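You operate a simulated robot arm through the tools that you are given. There is no shell and no other tool.

You are at the controls of a simulated robot arm. One attempt, no reset.

JOB
Add water to the pot's line, put the lid on, cook the rice.
Fine: water from the tall jug; socket one of the grey strip goes on; the cooker clicks off by itself; jug back, hardly any spilt. Set down upright: tall glass jug.

The check looks at the end state, three seconds after you hand in, the way a careful person would. Anything else that was tipped, shoved, dropped, spilled or broken makes it a failure. A push-on lid holds only when it is set on centred and level and pressed home; a screw cap is set on level and turned clockwise until tight.

ROBOT AND FRAMES
A 7-joint arm with a two-finger parallel gripper, fixed in place. Base frame: the origin is at the foot of the arm, x ahead of it, y to its left, z up. Units: mm, degrees, N and s.
With the tool pointing down near the work surface it reaches from about 340 to 740 mm from the base axis. Its first joint turns from -115.0 to 115.0 degrees. Payload 3.91 kg.
Tool frame: the origin (TCP) lies between the finger pads and is the grasp point; the fingertips stand 30 mm ahead of it; z points along the fingers, y is the line along which they close. The gripper opens to 110 mm. The fingers are 20 mm wide and 10 mm thick; the gripper's body (48 by 112 mm) begins 55 mm behind the TCP.
Orientation is that of the tool frame in the base frame, as a unit quaternion [x, y, z, w]. With the fingers straight down and closing along the base's y, the tool's x points along the base's -x, its y along +y and its z along -z.

CONTROLS
- The arm moves only by the tool play_rows. Its argument "motion" is a list of rows, each a list of 6 numbers: the shift along the base's x, y, z in mm, then the turn, a rotation vector about the base's x, y, z in degrees. In form: [[dx, dy, dz, rx, ry, rz], ...]. A call has 1 to 20 rows; each row shifts and turns the commanded pose from where the row before left it. "claw" is the closure, from 0 (fully open) to 1 (shut), set as the call begins (left out, the last holds). Rows are played at 5 a second. More than 50 mm and 8.6 degrees between two rows, or a gripper value outside its range, and nothing of the call is played. A pose out of reach is approached as far as the arm can. The call stops where the force on the tool passes 40 N (or 10 N more than at its start, if that is more) or the arm is blocked; 0.2 s more then pass. The fingers move at their own pace (about 108 mm/s each) and stop on an object; they squeeze with about 33 N. The grip force told is the motor's: it shows also when the fingers shut on nothing. Time passes only in rows, and 0.2 s behind the last, so rows that do not move let the fingers close. The reply holds the time, the measured pose of the TCP, the force on the tool along the base axes, the opening and the grip force, in the units named above and with some noise, with the torque about the TCP (base axes, N m) and any sound that the robot's microphone picked up.
- Cameras (640 x 400 px; columns grow to the right, rows downward): "scene" is fixed at [389.5, 669.6, 1502.7]; the picture's right is [-1.00, 0.00, 0.00], its down [0.00, 0.42, -0.91] and it looks along [-0.00, -0.91, -0.42] (base axes); focal length 312 px, centre (320, 200). "wrist" rides on the gripper at [72, 17, -103] in the tool frame; the picture's right is [-0.23, 0.97, 0.00], its down [-0.76, -0.18, -0.62] and it looks along [-0.61, -0.14, 0.78] (tool axes); focal length 222 px, centre (320, 200).
- grab_frame(camera): a new picture of that camera. It takes no simulated time.
- slide_trunk(by): slides the trunk up (or, below 0, down) by that many mm; the arm rides with it, the base frame stays. It gives what a move gives, with no picture.
- point_at(camera, pixels): for up to 12 pixels [column, row] of the newest picture of that camera ("zoom" is the newest enlarged one), the place [x, y, z] in the base frame of the surface seen there, good to about 2 mm, but the place of the scene camera against the robot may be out by one fixed shift of up to 25 mm in any direction. It takes no simulated time.
- inspect(camera, box): a new picture of the part [left, top, right, bottom] of that camera's present view, enlarged. It takes no simulated time.
- hand_in(): hands the job in; it is judged then, once.

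Unless the task says otherwise, let go and move clear before handing in.

The tools are called as a command line: name --pt "numbers of a row" for each row, then --argument value for the rest, lists and objects as JSON in quotes. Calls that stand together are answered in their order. play_rows: Moves the arm, as the interface text tells. Its arguments: {"type":"object","properties":{"motion":{"type":"array","items":{"type":"array","items":{"type":"number"}}},"claw":{"type":"number"}},"required":["motion"]} The other tools are called the same way: slide_trunk (by) slides the trunk up or down; grab_frame (camera) takes a picture; point_at (camera, pixels) gives the place of the surface under pixels of a picture; inspect (camera, box) takes an enlarged picture of a part of a camera's view; hand_in () hands the job in.

At the start:

```text
time: 0.0
tool_pos: [440.9, -161.9, 1333.8]
ee_rot: [0.0, 1.0, 0.0, 0.0]
contact_force: [-1.0, -0.3, 0.8]
ft_torque: [-0.01, -0.01, 0.03]
opening: 110.0
grip_force: 0.0
trunk travel left (down, up): [-850.0, 140.0]
```

scene: 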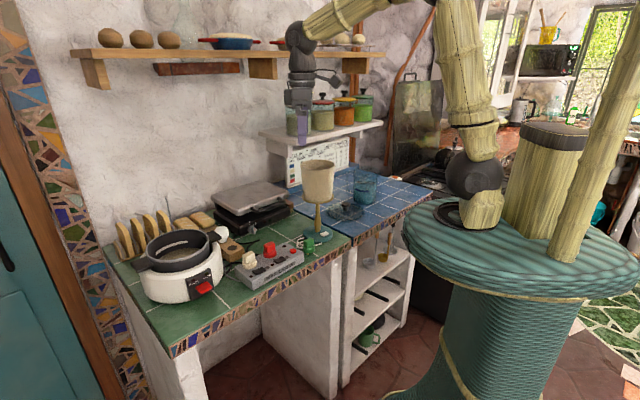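
wrist: 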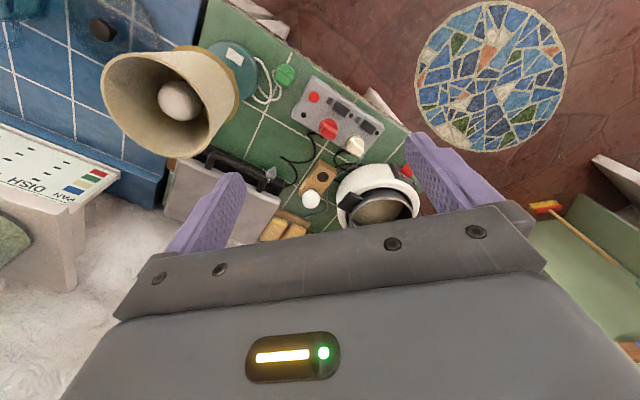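

The opening pictures show the rice cooker at about (185,265), a grey power strip at about (270,262), a lamp at about (318,190) and blue glassware at about (350,195). I'll look closer before I move anything.

inspect --camera "scene" --box '[100, 200, 260, 300]'

inspect --camera "scene" --box '[220, 200, 340, 290]'

inspect --camera "scene" --box '[280, 140, 440, 240]'

inspect --camera "scene" --box '[50, 10, 410, 170]'

inspect --camera "scene" --box '[320, 200, 440, 380]'

```text
4.00 times, centred on (180, 250) of scene
```

zoom: 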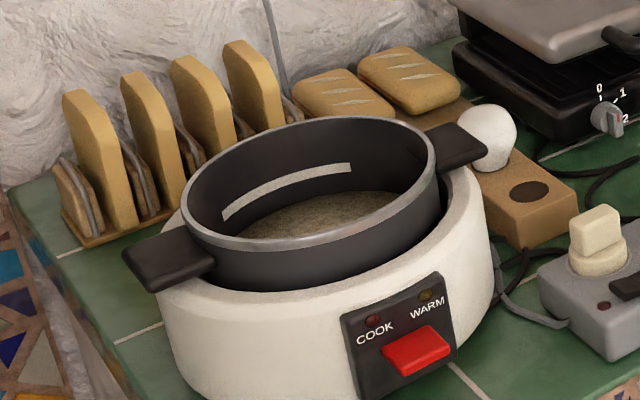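

```text
4.44 times, centred on (280, 245) of scene
```

zoom: 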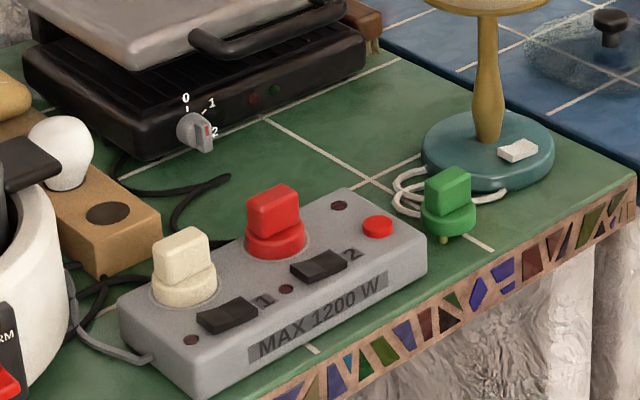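

```text
4.00 times, centred on (360, 190) of scene
```

zoom: 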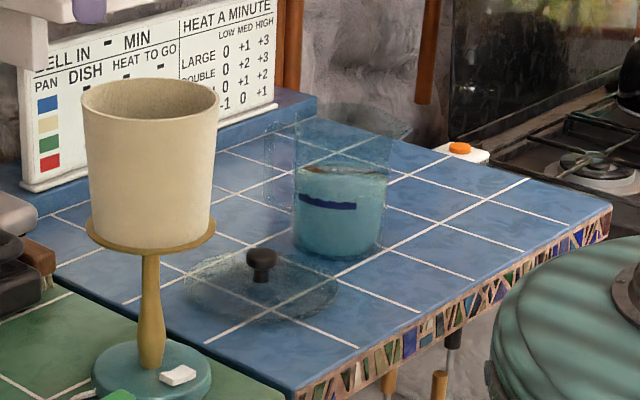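

```text
1.78 times, centred on (230, 90) of scene
```

zoom: 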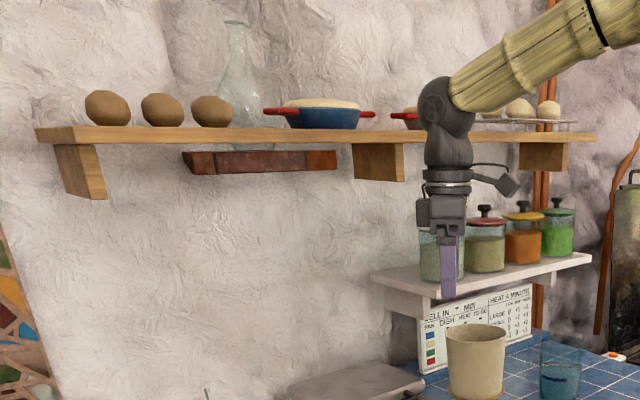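

```text
2.22 times, centred on (380, 290) of scene
```

zoom: 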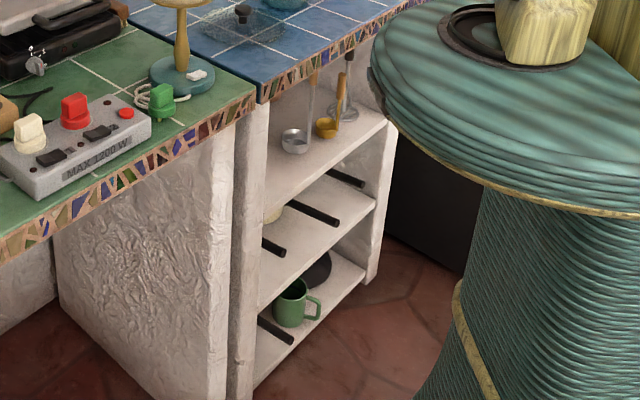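

The pot has a pale band inside at zoom (285,185). The grey strip has a cream plug in socket 1 and a red plug in socket 2. There is a glass lid, and a jug with a blue mark at about (352,195). I'll zoom in on these and get coordinates.

inspect --camera "scene" --box '[325, 160, 395, 204]'

inspect --camera "scene" --box '[284, 130, 364, 190]'

inspect --camera "scene" --box '[150, 10, 230, 60]'

inspect --camera "scene" --box '[240, 235, 320, 285]'

inspect --camera "scene" --box '[180, 225, 260, 275]'

grab_frame --camera "scene"

grab_frame --camera "wrist"

```text
9.09 times, centred on (360, 182) of scene
```

zoom: 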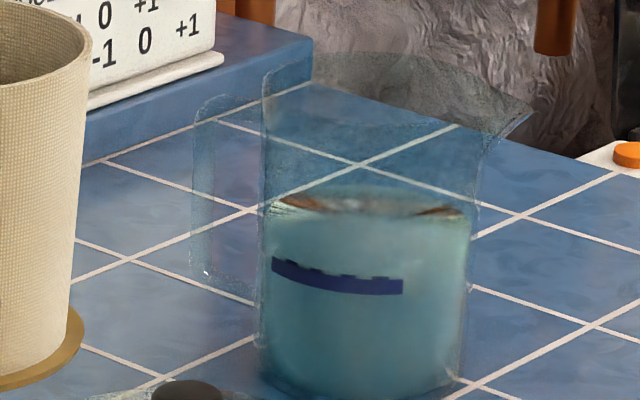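

```text
6.67 times, centred on (324, 160) of scene
```

zoom: 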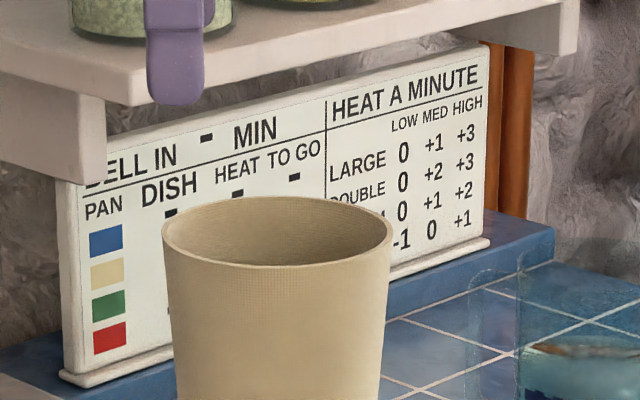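

```text
8.00 times, centred on (190, 35) of scene
```

zoom: 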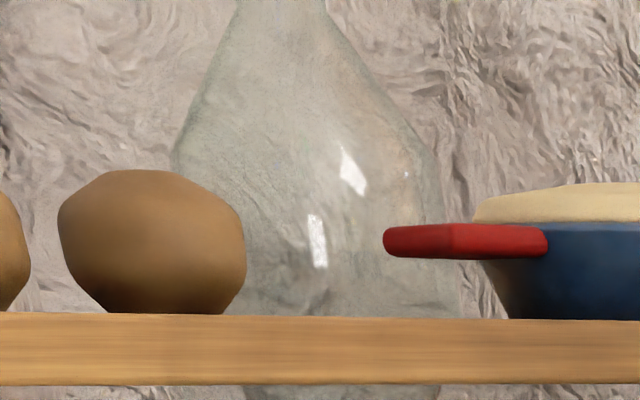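

```text
8.00 times, centred on (280, 260) of scene
```

zoom: 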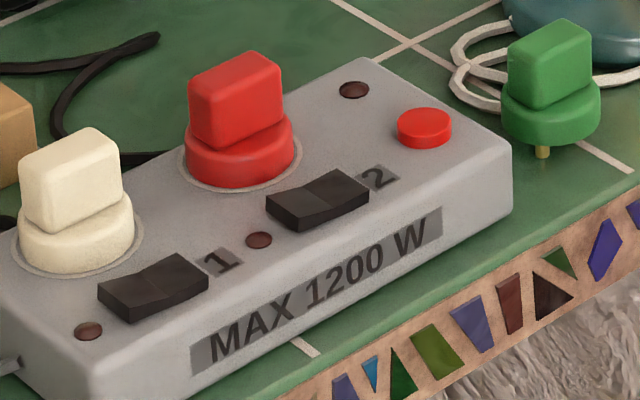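

```text
8.00 times, centred on (220, 250) of scene
```

zoom: 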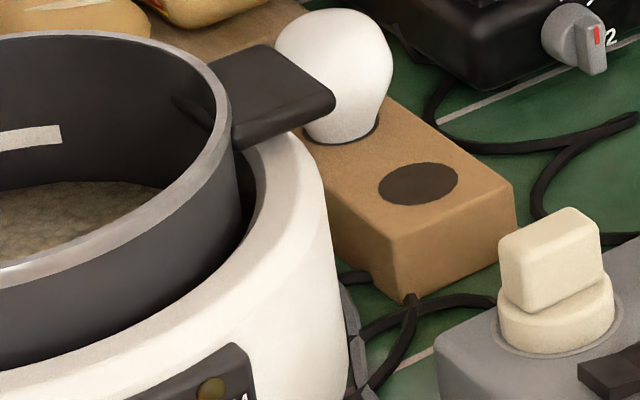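

```text
taken
```

scene: 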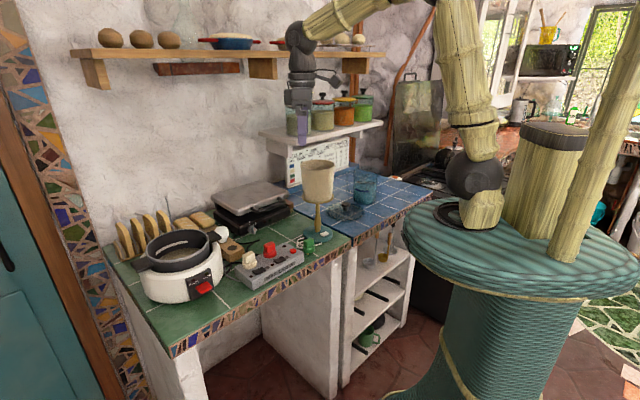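

```text
taken
```

wrist: 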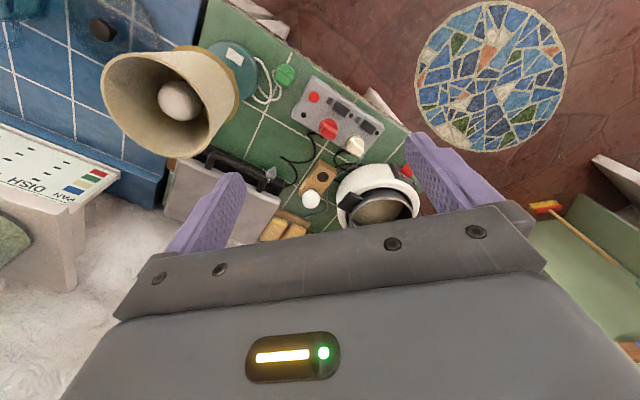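

The jug on the blue tiles has a lip on its right at (383,172), a handle on its left at (347,178), and water. The carafe on the upper shelf is another clear vessel. Next I'll get coordinates of the main items.

point_at --camera "scene" --pixels '[[250, 258], [269, 249], [257, 271], [280, 260], [308, 245], [205, 287], [140, 330], [320, 230], [342, 262], [430, 195], [383, 250], [352, 206]]'

point_at --camera "scene" --pixels '[[135, 265], [218, 235], [180, 230], [180, 262], [172, 243], [180, 250], [165, 245], [345, 205], [353, 168], [361, 168], [375, 168], [383, 172]]'

point_at --camera "scene" --pixels '[[370, 200], [356, 204], [368, 183], [347, 178], [347, 190], [330, 210], [362, 210], [345, 200], [320, 165], [317, 195], [255, 200], [250, 220]]'

inspect --camera "wrist" --box '[240, 60, 440, 240]'

```text
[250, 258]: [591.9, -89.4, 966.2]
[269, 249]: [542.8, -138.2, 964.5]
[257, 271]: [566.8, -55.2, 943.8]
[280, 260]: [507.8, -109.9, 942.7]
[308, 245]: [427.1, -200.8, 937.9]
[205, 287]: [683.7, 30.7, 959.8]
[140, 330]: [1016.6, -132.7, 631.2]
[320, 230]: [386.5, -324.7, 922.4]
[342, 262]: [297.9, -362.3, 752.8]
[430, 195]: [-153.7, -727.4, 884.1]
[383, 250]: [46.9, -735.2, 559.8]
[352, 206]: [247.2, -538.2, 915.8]
```

```text
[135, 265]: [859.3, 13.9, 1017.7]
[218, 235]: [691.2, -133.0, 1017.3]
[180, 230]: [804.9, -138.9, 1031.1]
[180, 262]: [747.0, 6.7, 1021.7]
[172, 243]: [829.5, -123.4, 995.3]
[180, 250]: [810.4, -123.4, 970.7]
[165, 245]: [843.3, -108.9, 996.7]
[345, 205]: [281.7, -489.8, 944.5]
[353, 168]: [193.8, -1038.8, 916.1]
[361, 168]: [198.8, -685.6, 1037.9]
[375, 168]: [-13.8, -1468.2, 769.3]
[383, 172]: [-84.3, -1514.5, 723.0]
```

```text
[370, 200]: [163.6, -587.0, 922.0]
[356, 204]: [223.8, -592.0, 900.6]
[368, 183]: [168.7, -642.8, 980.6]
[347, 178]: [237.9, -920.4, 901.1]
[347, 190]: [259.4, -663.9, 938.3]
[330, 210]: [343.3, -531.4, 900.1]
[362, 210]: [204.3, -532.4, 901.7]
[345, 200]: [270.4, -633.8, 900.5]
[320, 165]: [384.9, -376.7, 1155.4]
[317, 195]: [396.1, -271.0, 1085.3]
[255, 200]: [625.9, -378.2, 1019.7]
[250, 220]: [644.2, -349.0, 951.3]
```

```text
2.22 times, centred on (340, 150) of wrist
```

zoom: 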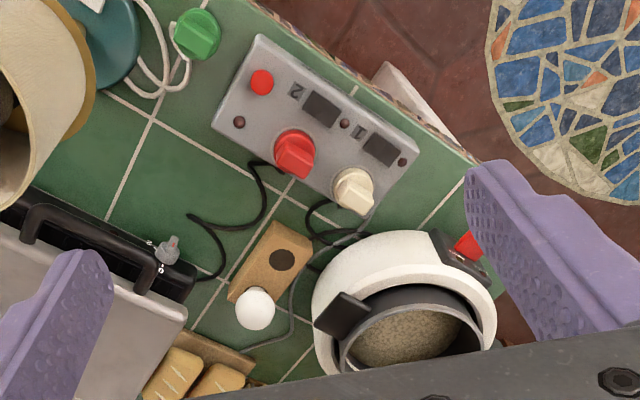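

The wrist view shows the cream plug's cord running to the cooker and the red plug's cord running to the press. I'll use the wrist camera for robot-accurate positions and compare them with the scene camera.

point_at --camera "wrist" --pixels '[[329, 128], [355, 146], [342, 107], [369, 123], [313, 97], [407, 171], [350, 205], [380, 220], [270, 110], [300, 88], [385, 130], [376, 148]]'

point_at --camera "scene" --pixels '[[303, 120], [303, 138], [302, 130], [306, 125], [300, 125], [303, 147], [249, 254], [268, 245], [298, 240], [307, 239], [246, 266], [261, 262]]'

inspect --camera "wrist" --box '[280, 60, 420, 150]'

inspect --camera "wrist" --box '[290, 140, 430, 240]'

```text
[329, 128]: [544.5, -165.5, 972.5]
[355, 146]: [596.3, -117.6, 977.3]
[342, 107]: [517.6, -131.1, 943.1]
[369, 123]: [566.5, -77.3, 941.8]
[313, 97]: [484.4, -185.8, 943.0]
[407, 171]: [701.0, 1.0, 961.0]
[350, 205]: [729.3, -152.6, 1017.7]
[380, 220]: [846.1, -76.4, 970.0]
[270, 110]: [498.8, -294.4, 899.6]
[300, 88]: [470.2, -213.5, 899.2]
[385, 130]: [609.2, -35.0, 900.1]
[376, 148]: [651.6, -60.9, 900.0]
```

```text
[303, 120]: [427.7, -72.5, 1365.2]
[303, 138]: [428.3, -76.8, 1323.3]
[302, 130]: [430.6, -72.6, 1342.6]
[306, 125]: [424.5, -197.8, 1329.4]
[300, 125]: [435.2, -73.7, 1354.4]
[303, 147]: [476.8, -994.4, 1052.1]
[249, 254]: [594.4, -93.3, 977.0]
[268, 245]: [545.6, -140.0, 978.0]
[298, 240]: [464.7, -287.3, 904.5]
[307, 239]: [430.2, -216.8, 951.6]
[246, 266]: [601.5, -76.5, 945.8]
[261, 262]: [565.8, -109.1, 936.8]
```

```text
4.44 times, centred on (350, 105) of wrist
```

zoom: 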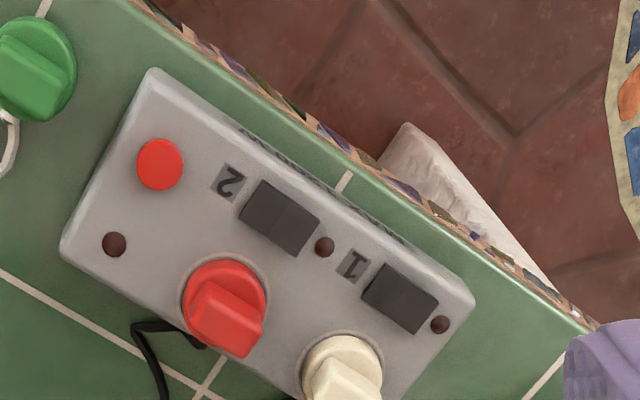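

```text
4.00 times, centred on (360, 190) of wrist
```

zoom: 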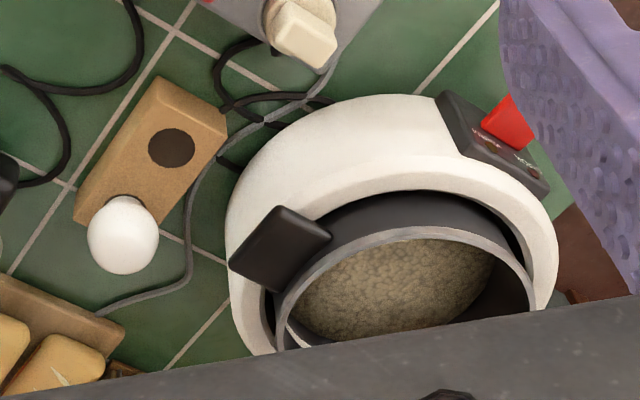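

The two cameras differ by about −24 mm in y, so I'll trust the wrist camera. Both indicators by the switches at zoom (440,325) and (323,246) look dark. Next I'll map the obstacles: the lamp, the shelf with the jars, and the press.

point_at --camera "scene" --pixels '[[270, 140], [290, 145], [382, 125], [340, 131], [310, 165], [335, 165], [318, 205], [318, 235], [363, 100], [345, 100], [240, 190], [290, 190]]'

point_at --camera "wrist" --pixels '[[110, 70], [200, 60], [170, 150], [180, 100], [230, 70], [102, 30], [60, 170], [20, 180], [210, 200], [250, 180], [310, 200], [318, 175]]'

inspect --camera "scene" --box '[240, 0, 480, 160]'

```text
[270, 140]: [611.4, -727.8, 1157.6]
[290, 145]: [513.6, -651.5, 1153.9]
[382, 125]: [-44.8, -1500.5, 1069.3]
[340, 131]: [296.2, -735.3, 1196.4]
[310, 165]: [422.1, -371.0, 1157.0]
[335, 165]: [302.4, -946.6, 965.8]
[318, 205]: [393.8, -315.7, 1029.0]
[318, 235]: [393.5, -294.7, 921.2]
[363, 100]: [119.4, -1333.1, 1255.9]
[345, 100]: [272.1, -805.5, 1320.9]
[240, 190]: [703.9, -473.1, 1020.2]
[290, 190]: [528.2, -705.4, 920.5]
```

```text
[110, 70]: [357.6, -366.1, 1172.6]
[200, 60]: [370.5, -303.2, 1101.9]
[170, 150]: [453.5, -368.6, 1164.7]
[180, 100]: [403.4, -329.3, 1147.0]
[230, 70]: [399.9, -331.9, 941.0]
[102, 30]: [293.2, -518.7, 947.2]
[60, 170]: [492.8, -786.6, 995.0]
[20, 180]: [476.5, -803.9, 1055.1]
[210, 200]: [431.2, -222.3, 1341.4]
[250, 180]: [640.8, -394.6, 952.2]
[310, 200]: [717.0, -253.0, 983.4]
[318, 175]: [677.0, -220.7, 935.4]
```

```text
2.50 times, centred on (360, 80) of scene
```

zoom: 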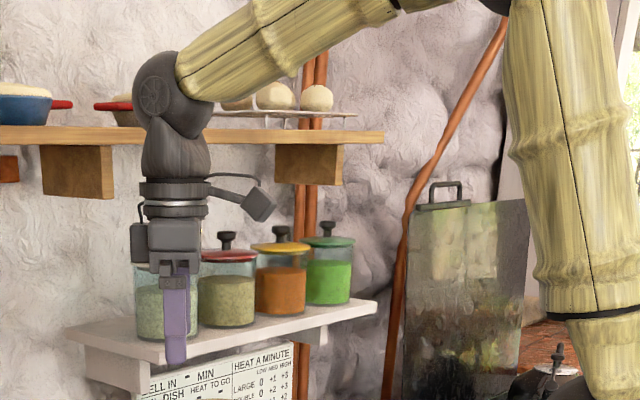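

point_at --camera "scene" --pixels '[[472, 175], [485, 210], [440, 230], [455, 40], [350, 15], [300, 40], [320, 20], [480, 130], [325, 80], [300, 90], [540, 130], [590, 150]]'

inspect --camera "scene" --box '[400, 0, 640, 400]'

```text
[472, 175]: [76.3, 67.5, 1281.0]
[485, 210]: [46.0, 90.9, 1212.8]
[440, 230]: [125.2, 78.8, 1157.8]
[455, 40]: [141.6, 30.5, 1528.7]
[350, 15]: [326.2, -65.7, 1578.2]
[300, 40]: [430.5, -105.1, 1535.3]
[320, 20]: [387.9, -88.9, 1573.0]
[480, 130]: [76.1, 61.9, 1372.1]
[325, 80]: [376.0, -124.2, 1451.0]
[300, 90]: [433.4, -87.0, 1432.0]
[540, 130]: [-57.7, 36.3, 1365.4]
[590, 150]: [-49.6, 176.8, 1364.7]
```

```text
1.00 times, centred on (520, 200) of scene (not enlarged: the box is as wide or as high as the picture)
```

zoom: 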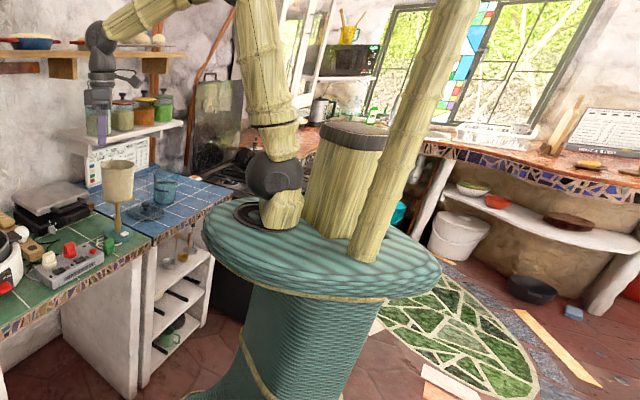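

The arm's shoulder is near z 1270, the counter is at 900, and the lamp shade top is about 1173 at (400,-345). I'll swing the arm over, staying high, to look at the lid and jug with the wrist camera.

play_rows --pt "-18.6 -43.7 0 0 0 -5.8" --pt "-22.9 -41.6 0 0 0 -5.8" --pt "-27.1 -39.1 0 0 0 -5.8" --pt "-30.8 -36.2 0 0 0 -5.8" --pt "-34.4 -32.9 0 0 0 -5.8" --pt "-37.4 -29.2 0 0 0 -5.8" --pt "-40.2 -25.2 0 0 0 -5.8" --pt "-42.7 -21.1 0 0 0 -5.8" --pt "-44.5 -16.7 0 0 0 -5.8" --pt "0 0 -40 0 0 0" --pt "0 0 -40 0 0 0" --claw 0

grab_frame --camera "wrist"

grab_frame --camera "scene"

```text
time: 2.4
tool_pos: [141.7, -450.7, 1249.3]
ee_rot: [0.44, 0.898, 0.0, 0.0]
contact_force: [-0.2, -0.3, 0.0]
ft_torque: [-0.04, 0.01, 0.01]
opening: 110.2
grip_force: 0.0
trunk travel left (down, up): [-850.0, 140.0]
```

```text
taken
```

wrist: 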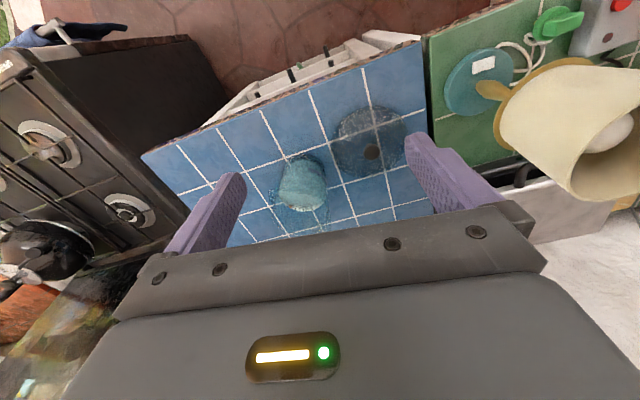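

```text
taken
```

scene: 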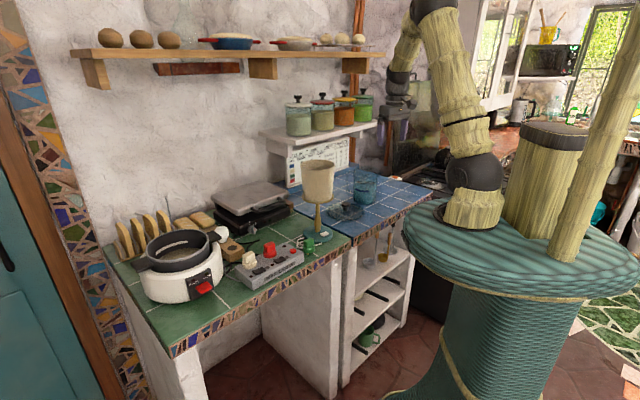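

inspect --camera "wrist" --box '[240, 90, 430, 230]'

point_at --camera "wrist" --pixels '[[372, 153], [300, 185], [300, 162], [283, 180], [319, 180], [300, 205], [335, 140], [405, 140], [370, 110], [425, 180], [300, 215], [425, 45]]'

```text
2.86 times, centred on (335, 160) of wrist
```

zoom: 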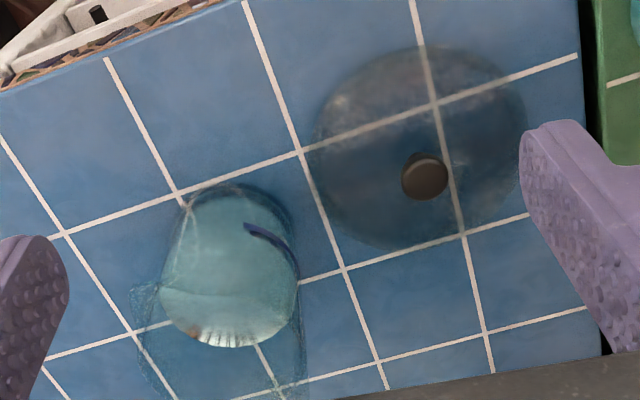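

```text
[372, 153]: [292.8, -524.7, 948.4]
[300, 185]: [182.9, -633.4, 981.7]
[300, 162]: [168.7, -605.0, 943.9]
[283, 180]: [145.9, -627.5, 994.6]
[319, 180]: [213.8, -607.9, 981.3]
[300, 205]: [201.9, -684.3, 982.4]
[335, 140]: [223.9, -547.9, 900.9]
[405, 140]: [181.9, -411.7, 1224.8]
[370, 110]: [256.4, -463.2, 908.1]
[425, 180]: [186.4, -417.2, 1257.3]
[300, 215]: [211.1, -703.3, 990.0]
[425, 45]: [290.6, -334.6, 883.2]
```

The lid's knob is at wrist pixel (372,153), at (293,-525,948). The jug sits near (185,-645) with its water surface at about z 981. To grasp the jug from the side with the camera on top, I need the wrist rolled half a turn, so I'll do that here, up high.

play_rows --pt "0 0 0 0 0 8.5" --pt "0 0 0 0 0 8.5" --pt "0 0 0 0 0 8.5" --pt "0 0 0 0 0 8.5" --pt "0 0 0 0 0 8.5" --pt "0 0 0 0 0 8.5" --pt "0 0 0 0 0 8.5" --pt "0 0 0 0 0 8.5" --pt "0 0 0 0 0 8.5" --pt "0 0 0 0 0 8.5" --pt "0 0 0 0 0 8.5" --pt "0 0 0 0 0 8.5" --pt "0 0 0 0 0 8.5" --pt "0 0 0 0 0 8.5"

grab_frame --camera "wrist"

```text
time: 5.4
tool_pos: [142.6, -448.5, 1252.9]
ee_rot: [-0.551, 0.835, 0.0, 0.0]
contact_force: [0.6, -0.3, 0.0]
ft_torque: [-0.02, 0.0, 0.01]
opening: 110.0
grip_force: 0.0
trunk travel left (down, up): [-850.0, 140.0]
```

```text
taken
```

wrist: 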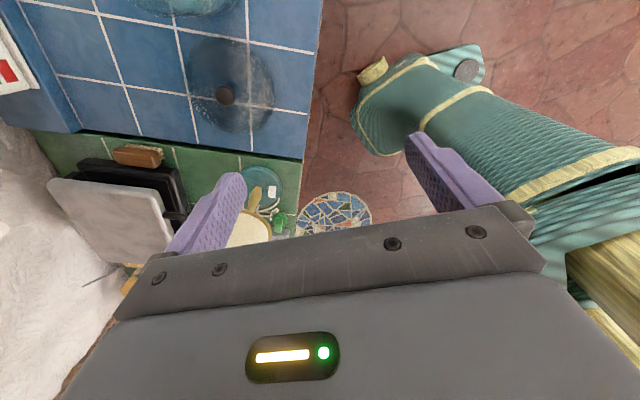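

The roll worked and the pose is on target. Next I'll finish the yaw so the tool faces −y, then pitch to horizontal with the camera on top, staying above the jug.

play_rows --pt "14 -10 0 0 0 7.73" --pt "14 -10 0 0 0 7.73" --pt "14 -10 0 0 0 7.73" --pt "0 0 -12 -8.5 0 0" --pt "0 0 -12 -8.5 0 0" --pt "0 0 -12 -8.5 0 0" --pt "0 0 -12 -8.5 0 0" --pt "0 0 -12 -8.5 0 0" --pt "0 0 -12 -8.5 0 0" --pt "0 0 -12 -8.5 0 0" --pt "0 0 -12 -8.5 0 0" --pt "0 0 -12 -8.5 0 0" --pt "0 0 -12 -8.5 0 0" --pt "0 0 -12 -5 0 0"

grab_frame --camera "wrist"

grab_frame --camera "scene"

```text
time: 8.4
tool_pos: [186.2, -479.1, 1122.2]
ee_rot: [0.499, -0.499, 0.502, 0.499]
contact_force: [-0.2, -1.0, 0.1]
ft_torque: [0.01, -0.02, -0.02]
opening: 110.2
grip_force: 0.0
trunk travel left (down, up): [-850.0, 140.0]
```

```text
taken
```

wrist: 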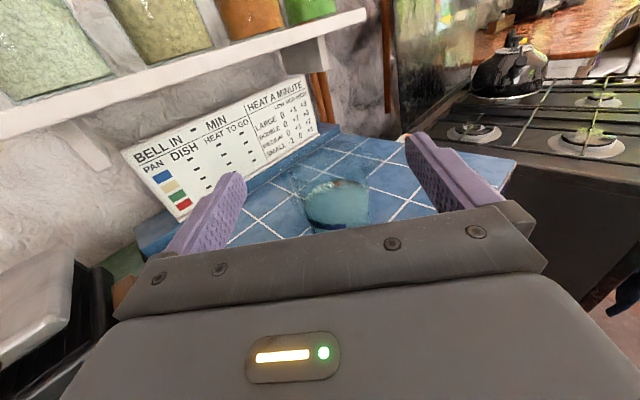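

```text
taken
```

scene: 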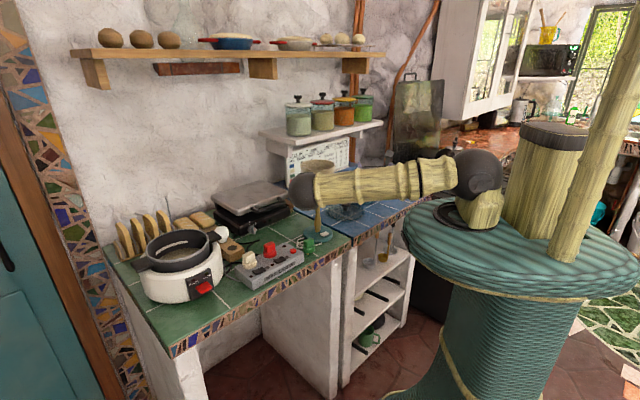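

The arm is now horizontal, but the scene view shows the elbow at about (300,188), near the lamp. I'll measure that clearance before going on.

point_at --camera "scene" --pixels '[[300, 188], [340, 188], [400, 180], [480, 175], [318, 166], [305, 170], [318, 205], [320, 215], [290, 195], [310, 195]]'

inspect --camera "scene" --box '[270, 130, 430, 250]'

inspect --camera "wrist" --box '[260, 120, 420, 240]'

```text
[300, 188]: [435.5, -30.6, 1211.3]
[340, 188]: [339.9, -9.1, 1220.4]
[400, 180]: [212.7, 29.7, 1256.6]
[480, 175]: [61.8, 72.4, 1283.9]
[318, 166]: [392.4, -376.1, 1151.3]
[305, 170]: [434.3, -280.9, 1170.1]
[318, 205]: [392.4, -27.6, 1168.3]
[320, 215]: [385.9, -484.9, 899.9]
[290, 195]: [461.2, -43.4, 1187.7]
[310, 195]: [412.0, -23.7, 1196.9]
```

```text
3.33 times, centred on (350, 190) of scene
```

zoom: 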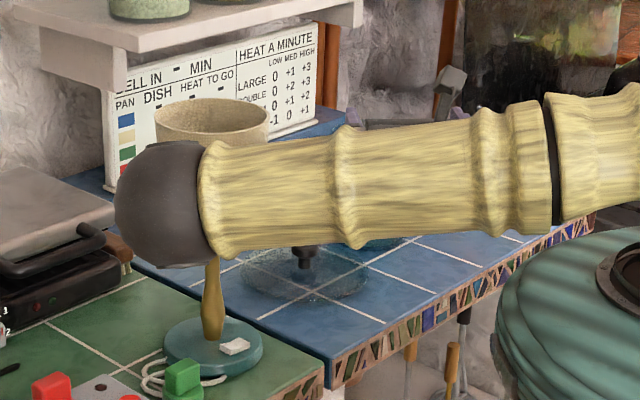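

```text
3.33 times, centred on (340, 180) of wrist
```

zoom: 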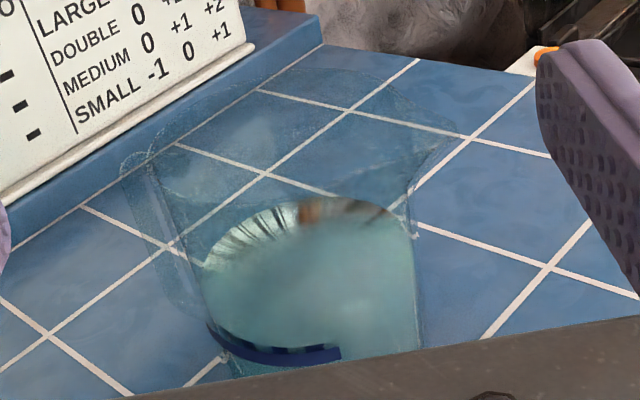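

point_at --camera "zoom" --pixels '[[125, 160], [135, 158], [160, 280], [185, 310], [460, 138], [445, 150], [412, 195], [200, 130], [250, 80], [350, 75], [440, 97], [160, 175]]'

point_at --camera "wrist" --pixels '[[310, 190], [330, 190], [350, 190], [365, 200], [335, 210], [318, 226], [345, 224], [306, 215], [302, 195], [369, 215]]'

```text
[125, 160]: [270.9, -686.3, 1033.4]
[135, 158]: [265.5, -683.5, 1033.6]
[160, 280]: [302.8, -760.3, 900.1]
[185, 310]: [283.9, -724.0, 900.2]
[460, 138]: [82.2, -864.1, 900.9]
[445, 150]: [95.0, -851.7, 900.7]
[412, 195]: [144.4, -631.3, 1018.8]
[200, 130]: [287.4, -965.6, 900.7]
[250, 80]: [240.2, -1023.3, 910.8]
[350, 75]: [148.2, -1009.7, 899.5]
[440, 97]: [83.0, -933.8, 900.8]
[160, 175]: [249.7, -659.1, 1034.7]
```

```text
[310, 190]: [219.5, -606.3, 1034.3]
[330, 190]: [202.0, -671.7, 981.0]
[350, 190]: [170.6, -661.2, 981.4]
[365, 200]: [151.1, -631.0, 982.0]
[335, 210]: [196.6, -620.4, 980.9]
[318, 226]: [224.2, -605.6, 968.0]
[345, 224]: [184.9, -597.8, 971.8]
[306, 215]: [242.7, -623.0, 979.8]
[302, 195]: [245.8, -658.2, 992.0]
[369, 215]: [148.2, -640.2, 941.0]
```

Glass points put the jug centre near (197,-648) with a radius of about 51. Its handle is at about −27° and its spout is opposite. The elbow sits low near the lamp, so I'll raise the trunk for clearance and then lower the hand.

slide_trunk --by 140

play_rows --pt "2 0 -25 0 0 0" --pt "2 0 -25 0 0 0" --pt "2 0 -25 0 0 0" --pt "2 0 -25 0 0 0" --pt "2 0 -25 0 0 0" --pt "2 0 -25 0 0 0" --pt "0 0 -25 0 0 0" --pt "0 0 -25 0 0 0"

grab_frame --camera "scene"

grab_frame --camera "wrist"

inspect --camera "wrist" --box '[240, 60, 440, 220]'

```text
time: 10.1
tool_pos: [185.9, -479.4, 1261.4]
ee_rot: [-0.5, 0.5, -0.5, -0.5]
contact_force: [0.8, -0.6, -0.7]
ft_torque: [-0.02, -0.02, 0.0]
opening: 110.0
grip_force: 0.0
trunk travel left (down, up): [-990.0, 0.0]
```

```text
time: 11.5
tool_pos: [243.2, -479.9, 1151.4]
ee_rot: [-0.446, 0.551, -0.543, -0.451]
contact_force: [-0.3, 0.2, -0.7]
ft_torque: [0.02, 0.02, 0.01]
opening: 109.9
grip_force: 0.1
trunk travel left (down, up): [-990.0, 0.0]
stopped in row 6: the arm was blocked; the commanded pose is now the measured one
```

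```text
taken
```

scene: 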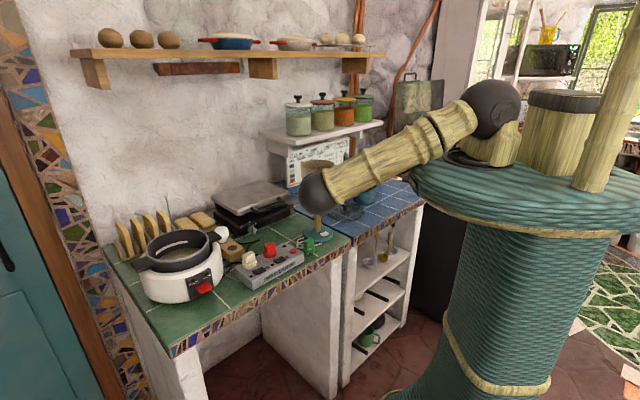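

```text
taken
```

wrist: 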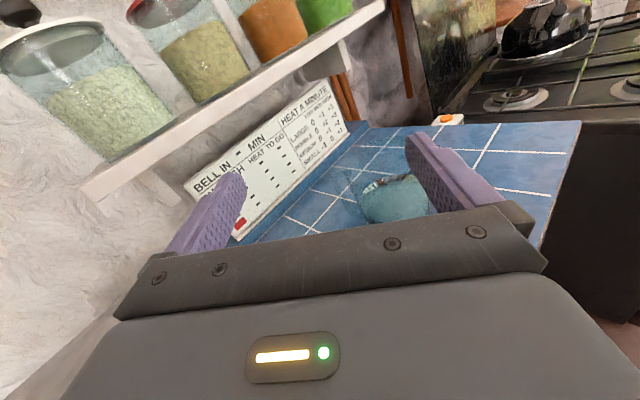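

```text
2.50 times, centred on (340, 140) of wrist
```

zoom: 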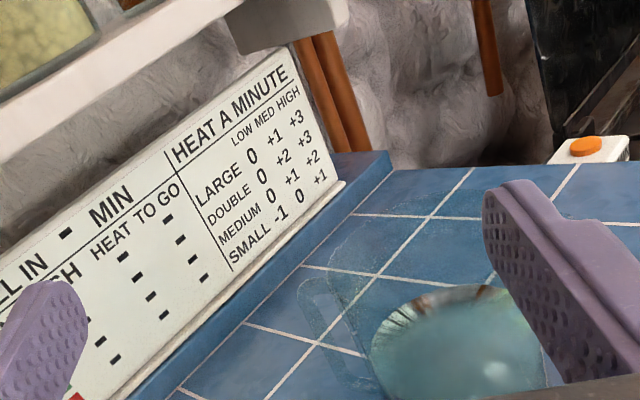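

The arm was blocked in row 6 and the tool swung off to x 243. I need to see whether the elbow at (315,190) is touching the lamp or whether a joint hit its limit.

inspect --camera "scene" --box '[270, 120, 430, 250]'

point_at --camera "scene" --pixels '[[312, 188], [340, 175], [400, 145], [490, 110], [318, 165], [318, 210], [318, 230], [345, 205], [328, 195], [318, 236]]'

```text
3.08 times, centred on (350, 185) of scene
```

zoom: 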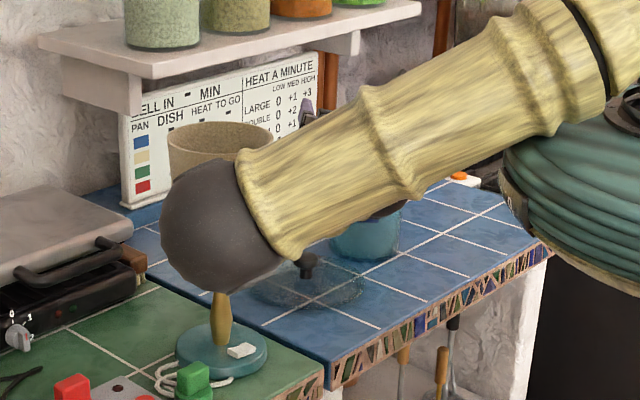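

```text
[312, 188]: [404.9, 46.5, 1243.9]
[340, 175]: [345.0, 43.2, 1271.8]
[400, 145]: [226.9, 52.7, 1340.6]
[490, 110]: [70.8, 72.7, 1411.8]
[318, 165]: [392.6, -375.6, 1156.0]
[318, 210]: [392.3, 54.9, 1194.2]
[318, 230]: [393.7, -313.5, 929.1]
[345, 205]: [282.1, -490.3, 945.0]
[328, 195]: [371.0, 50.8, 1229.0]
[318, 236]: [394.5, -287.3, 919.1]
```

The elbow is well clear at about (405,-25), so this is a wrist joint limit, and the lamp is untouched. I'll undo the roll, with the camera below the hand, and later pitch down about 20° for the grasp so the camera clears the counter.

play_rows --pt "0 0 3 0 -8.43 0" --pt "0 0 3 0 -8.43 0" --pt "-2.5 0 3 0 -8.43 0" --pt "-2.5 0 3 0 -8.43 0" --pt "-2.5 0 3 0 -8.43 0" --pt "-2.5 0 3 0 -8.43 0" --pt "-2.5 0 3 0 -8.43 0" --pt "-2.5 0 3 0 -8.43 0" --pt "-2.5 0 3 0 -8.43 0" --pt "-2.5 0 3 0 -8.43 0" --pt "-2.5 0 0 0 -8.43 0" --pt "-2.5 0 0 0 -8.43 0" --pt "-2.5 0 0 0 -8.43 0" --pt "-2.5 0 0 0 -8.43 0" --pt "-2.5 0 0 0 -8.43 0" --pt "-2.5 0 0 0 -8.43 0" --pt "-2.5 0 0 0 -8.43 0" --pt "-2.5 0 0 0 -8.43 0" --pt "-2.5 0 0 0 -8.43 0" --pt "-2.5 0 0 0 -8.43 0"

grab_frame --camera "scene"

grab_frame --camera "wrist"

```text
time: 15.7
tool_pos: [195.2, -480.3, 1178.7]
ee_rot: [0.495, 0.504, -0.496, 0.504]
contact_force: [-1.1, 0.9, -0.5]
ft_torque: [0.0, 0.01, 0.0]
opening: 109.9
grip_force: 0.1
trunk travel left (down, up): [-990.0, 0.0]
```

```text
taken
```

scene: 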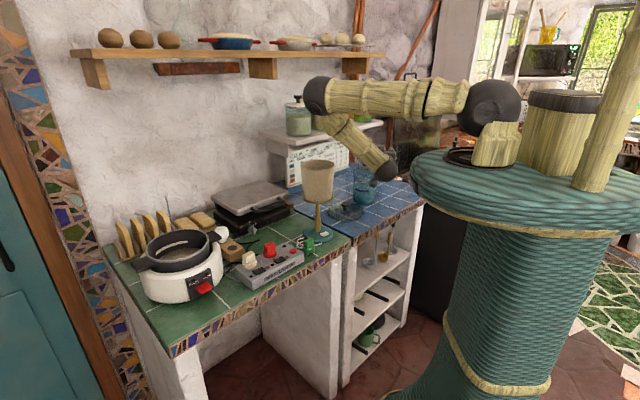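

```text
taken
```

wrist: 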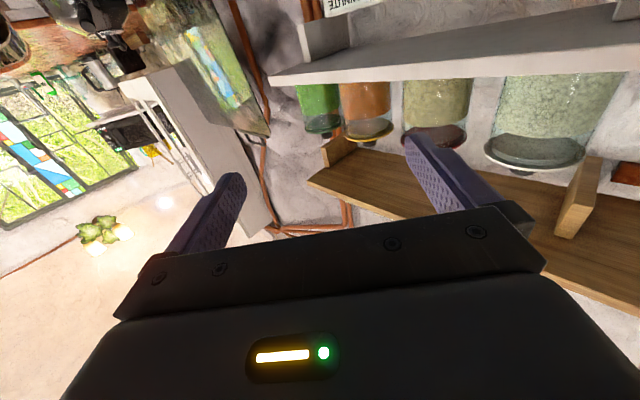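

The elbow is up now and clear of the lamp. I'll pitch the tool down here so the wrist camera looks straight at the jug, and measure its centre, diameter and handle.

play_rows --pt "0 0 0 8.2 0 0" --pt "0 0 0 8.2 0 0" --pt "0 0 0 8.2 0 0" --pt "0 0 0 8.2 0 0" --pt "0 0 0 8.2 0 0" --pt "0 0 0 8.2 0 0" --pt "0 0 0 8.2 0 0" --pt "0 0 0 8.2 0 0" --pt "0 0 0 8.2 0 0" --pt "0 0 0 8.2 0 0"

grab_frame --camera "wrist"

grab_frame --camera "scene"

```text
time: 17.9
tool_pos: [195.6, -481.3, 1180.6]
ee_rot: [0.704, 0.707, -0.044, 0.055]
contact_force: [-0.5, 0.1, -0.5]
ft_torque: [0.0, -0.01, -0.01]
opening: 110.2
grip_force: 0.0
trunk travel left (down, up): [-990.0, 0.0]
```

```text
taken
```

wrist: 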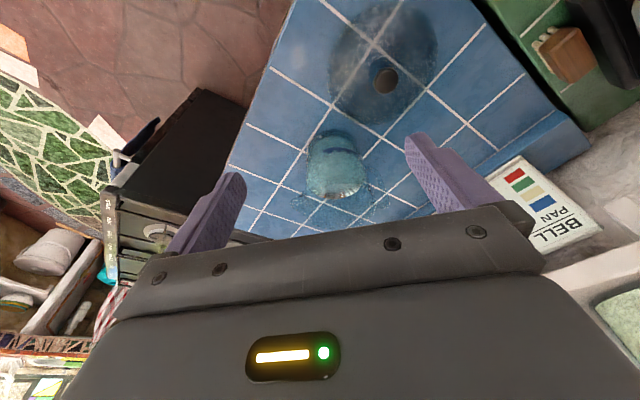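

```text
taken
```

scene: 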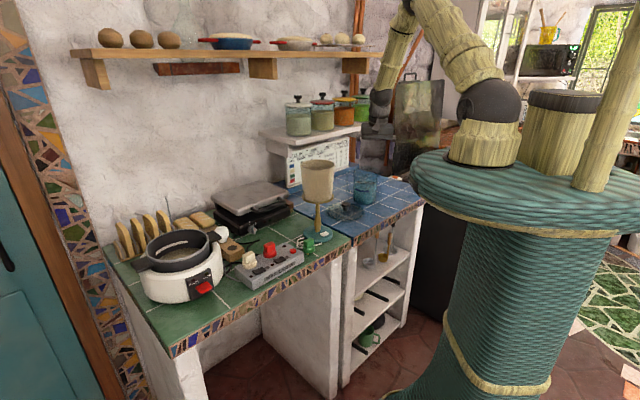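

inspect --camera "wrist" --box '[275, 110, 405, 220]'

inspect --camera "wrist" --box '[310, 0, 460, 140]'

```text
3.64 times, centred on (340, 165) of wrist
```

zoom: 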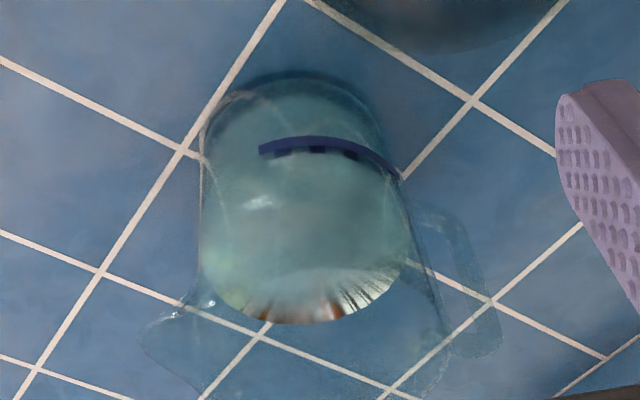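

```text
2.86 times, centred on (385, 70) of wrist
```

zoom: 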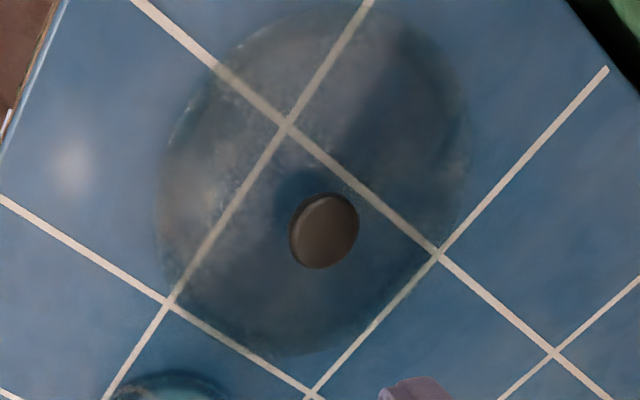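

point_at --camera "wrist" --pixels '[[334.5, 140.3], [318, 145.8], [353.7, 145.8], [311.2, 173.2], [359, 165], [309.5, 165], [292.5, 202], [302.5, 195], [379.5, 173.2], [385.5, 192.5], [383, 203], [330, 137]]'

inspect --camera "wrist" --box '[275, 110, 405, 220]'

point_at --camera "zoom" --pixels '[[230, 120], [260, 95], [330, 90], [360, 120], [385, 160], [210, 180], [208, 240], [175, 325], [160, 340], [195, 300], [440, 215], [470, 250]]'

```text
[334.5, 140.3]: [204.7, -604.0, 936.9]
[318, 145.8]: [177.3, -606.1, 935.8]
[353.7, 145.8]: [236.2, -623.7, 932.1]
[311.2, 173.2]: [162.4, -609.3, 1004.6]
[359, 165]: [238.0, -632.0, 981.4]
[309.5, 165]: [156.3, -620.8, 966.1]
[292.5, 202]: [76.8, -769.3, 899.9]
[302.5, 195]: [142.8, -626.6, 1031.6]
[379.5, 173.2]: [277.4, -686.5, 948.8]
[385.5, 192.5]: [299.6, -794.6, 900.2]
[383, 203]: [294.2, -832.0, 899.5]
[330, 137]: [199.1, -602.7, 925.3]
```

```text
3.64 times, centred on (340, 165) of wrist
```

zoom: 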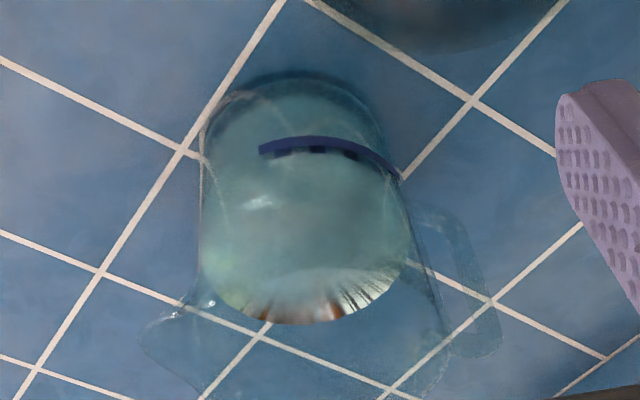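

```text
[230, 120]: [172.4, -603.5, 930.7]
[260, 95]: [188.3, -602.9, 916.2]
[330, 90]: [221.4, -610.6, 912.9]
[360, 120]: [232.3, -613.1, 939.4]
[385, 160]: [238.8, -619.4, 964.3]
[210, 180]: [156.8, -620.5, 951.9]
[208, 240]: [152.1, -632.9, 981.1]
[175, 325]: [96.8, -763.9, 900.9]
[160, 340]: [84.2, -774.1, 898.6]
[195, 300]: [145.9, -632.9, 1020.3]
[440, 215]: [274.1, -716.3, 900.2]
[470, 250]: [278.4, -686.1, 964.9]
```

The jug fits as a circle centred at about (196,-650) with radius about 50.5, handle at azimuth −25° and spout at 155°. Before grasping I'll look closely at the pot, switches and lever, passing over the lamp with the hand high and empty.

play_rows --pt "0 0 40 0 0 0" --pt "0 0 40 0 0 0" --pt "39.6 10.2 0 0 0 6" --pt "39.2 13.5 0 0 0 6" --pt "38.4 16.8 0 0 0 6" --pt "37.5 20 0 0 0 6" --pt "36.2 23.2 0 0 0 6" --pt "34.8 26.3 0 0 0 6" --pt "32.9 29.4 0 0 0 6" --pt "30.8 32.2 0 0 0 6" --pt "28.6 35 0 0 0 6" --pt "26 37.6 0 0 0 6" --pt "23.3 39.9 0 0 0 6" --pt "20.2 42.2 0 0 0 6" --pt "17.1 44.1 0 0 0 6" --pt "13.7 46 0 0 0 6"

grab_frame --camera "wrist"

grab_frame --camera "scene"

```text
time: 21.3
tool_pos: [614.4, -60.8, 1261.2]
ee_rot: [0.048, 0.996, 0.002, 0.071]
contact_force: [0.0, -0.9, 0.2]
ft_torque: [-0.01, 0.01, 0.01]
opening: 109.8
grip_force: 0.1
trunk travel left (down, up): [-990.0, 0.0]
```

```text
taken
```

wrist: 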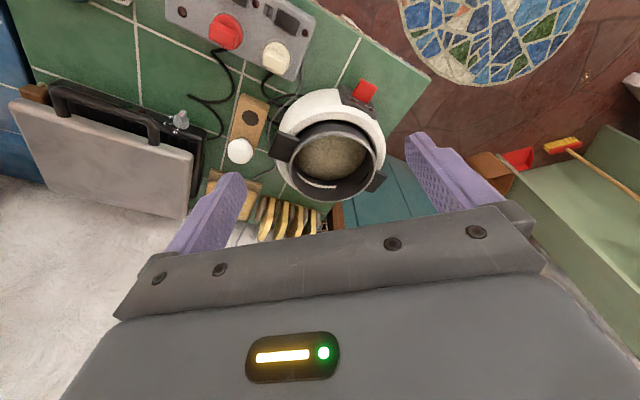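

```text
taken
```

scene: 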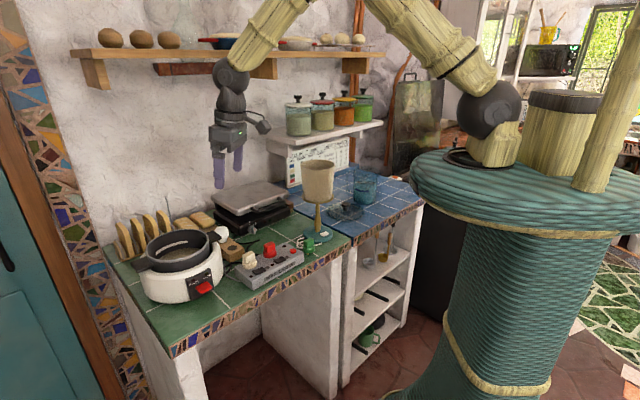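

The wrist camera now sees the pot at (335,158) and the lever at (365,90). I'll zoom in and measure the rim, line, rice and lever.

inspect --camera "wrist" --box '[260, 70, 420, 220]'

point_at --camera "zoom" --pixels '[[225, 225], [260, 170], [330, 150], [400, 175], [425, 230], [400, 290], [330, 325], [250, 290], [310, 215], [340, 260], [295, 295], [335, 303]]'

inspect --camera "wrist" --box '[150, 0, 330, 120]'

```text
2.67 times, centred on (340, 145) of wrist
```

zoom: 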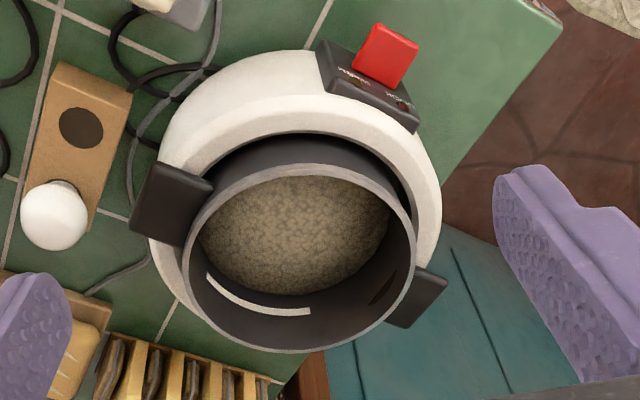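

```text
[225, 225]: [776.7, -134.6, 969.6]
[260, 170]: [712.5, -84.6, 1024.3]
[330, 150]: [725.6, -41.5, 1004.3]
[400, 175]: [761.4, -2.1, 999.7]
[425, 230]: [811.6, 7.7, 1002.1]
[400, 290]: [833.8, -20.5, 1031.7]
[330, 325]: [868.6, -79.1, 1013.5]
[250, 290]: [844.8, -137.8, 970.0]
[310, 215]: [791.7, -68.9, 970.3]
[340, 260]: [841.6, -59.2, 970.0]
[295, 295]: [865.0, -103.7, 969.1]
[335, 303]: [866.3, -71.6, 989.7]
```

```text
3.33 times, centred on (240, 60) of wrist
```

zoom: 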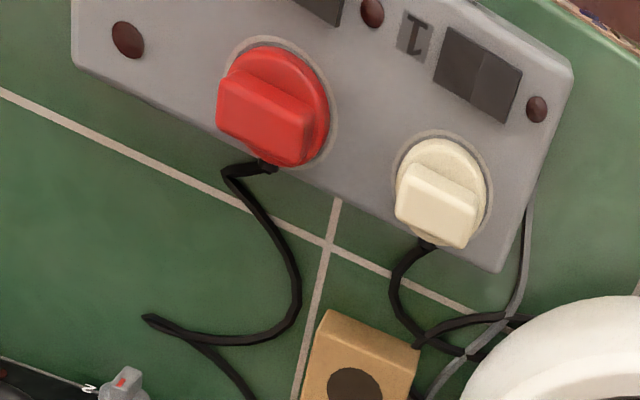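

inspect --camera "wrist" --box '[290, 110, 390, 210]'

```text
4.00 times, centred on (340, 160) of wrist
```

zoom: 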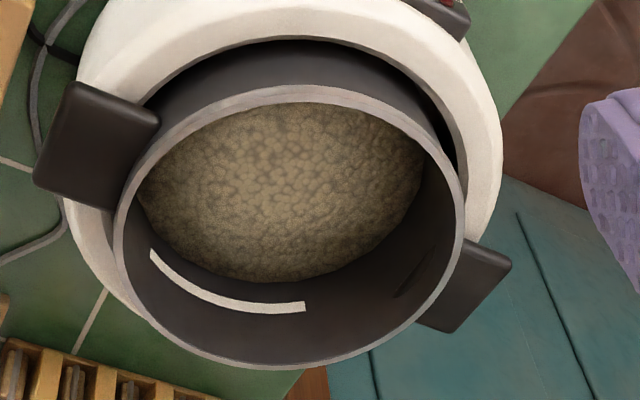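

point_at --camera "zoom" --pixels '[[119, 220], [145, 155], [200, 110], [290, 94], [370, 110], [430, 152], [459, 215], [452, 275], [410, 325], [330, 358], [240, 360], [160, 318]]'

point_at --camera "zoom" --pixels '[[152, 255], [180, 285], [230, 302], [300, 307], [303, 301], [300, 312], [155, 250], [150, 262], [280, 240], [100, 140], [470, 285], [280, 190]]'

point_at --camera "wrist" --pixels '[[365, 90], [360, 95], [368, 98], [372, 88], [362, 83], [345, 97], [366, 112], [286, 18], [262, 5], [276, 57], [289, 149], [376, 178]]'

```text
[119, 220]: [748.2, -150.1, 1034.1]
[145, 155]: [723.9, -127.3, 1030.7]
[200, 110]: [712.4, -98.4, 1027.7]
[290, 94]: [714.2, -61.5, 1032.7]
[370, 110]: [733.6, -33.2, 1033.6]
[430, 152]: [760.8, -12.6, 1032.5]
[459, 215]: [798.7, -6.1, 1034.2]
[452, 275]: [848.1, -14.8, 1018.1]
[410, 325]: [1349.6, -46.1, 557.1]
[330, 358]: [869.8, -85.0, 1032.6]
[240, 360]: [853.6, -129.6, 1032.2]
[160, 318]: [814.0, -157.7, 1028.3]
```

```text
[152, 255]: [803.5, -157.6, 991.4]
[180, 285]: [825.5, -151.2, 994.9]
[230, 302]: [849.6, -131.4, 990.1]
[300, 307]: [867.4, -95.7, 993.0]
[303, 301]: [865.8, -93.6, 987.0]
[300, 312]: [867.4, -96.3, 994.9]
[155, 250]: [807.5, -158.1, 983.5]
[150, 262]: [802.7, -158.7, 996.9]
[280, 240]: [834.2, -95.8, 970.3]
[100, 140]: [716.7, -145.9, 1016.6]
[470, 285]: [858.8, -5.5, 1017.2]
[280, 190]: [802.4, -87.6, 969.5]
```

```text
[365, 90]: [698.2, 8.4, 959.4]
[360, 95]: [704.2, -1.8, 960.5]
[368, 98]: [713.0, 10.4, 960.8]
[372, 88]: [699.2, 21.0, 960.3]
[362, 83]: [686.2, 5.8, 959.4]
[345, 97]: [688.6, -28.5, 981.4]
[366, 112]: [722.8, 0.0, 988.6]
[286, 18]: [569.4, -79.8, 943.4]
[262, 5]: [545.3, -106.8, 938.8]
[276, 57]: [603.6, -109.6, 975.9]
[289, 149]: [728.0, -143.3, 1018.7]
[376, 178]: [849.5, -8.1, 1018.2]
```

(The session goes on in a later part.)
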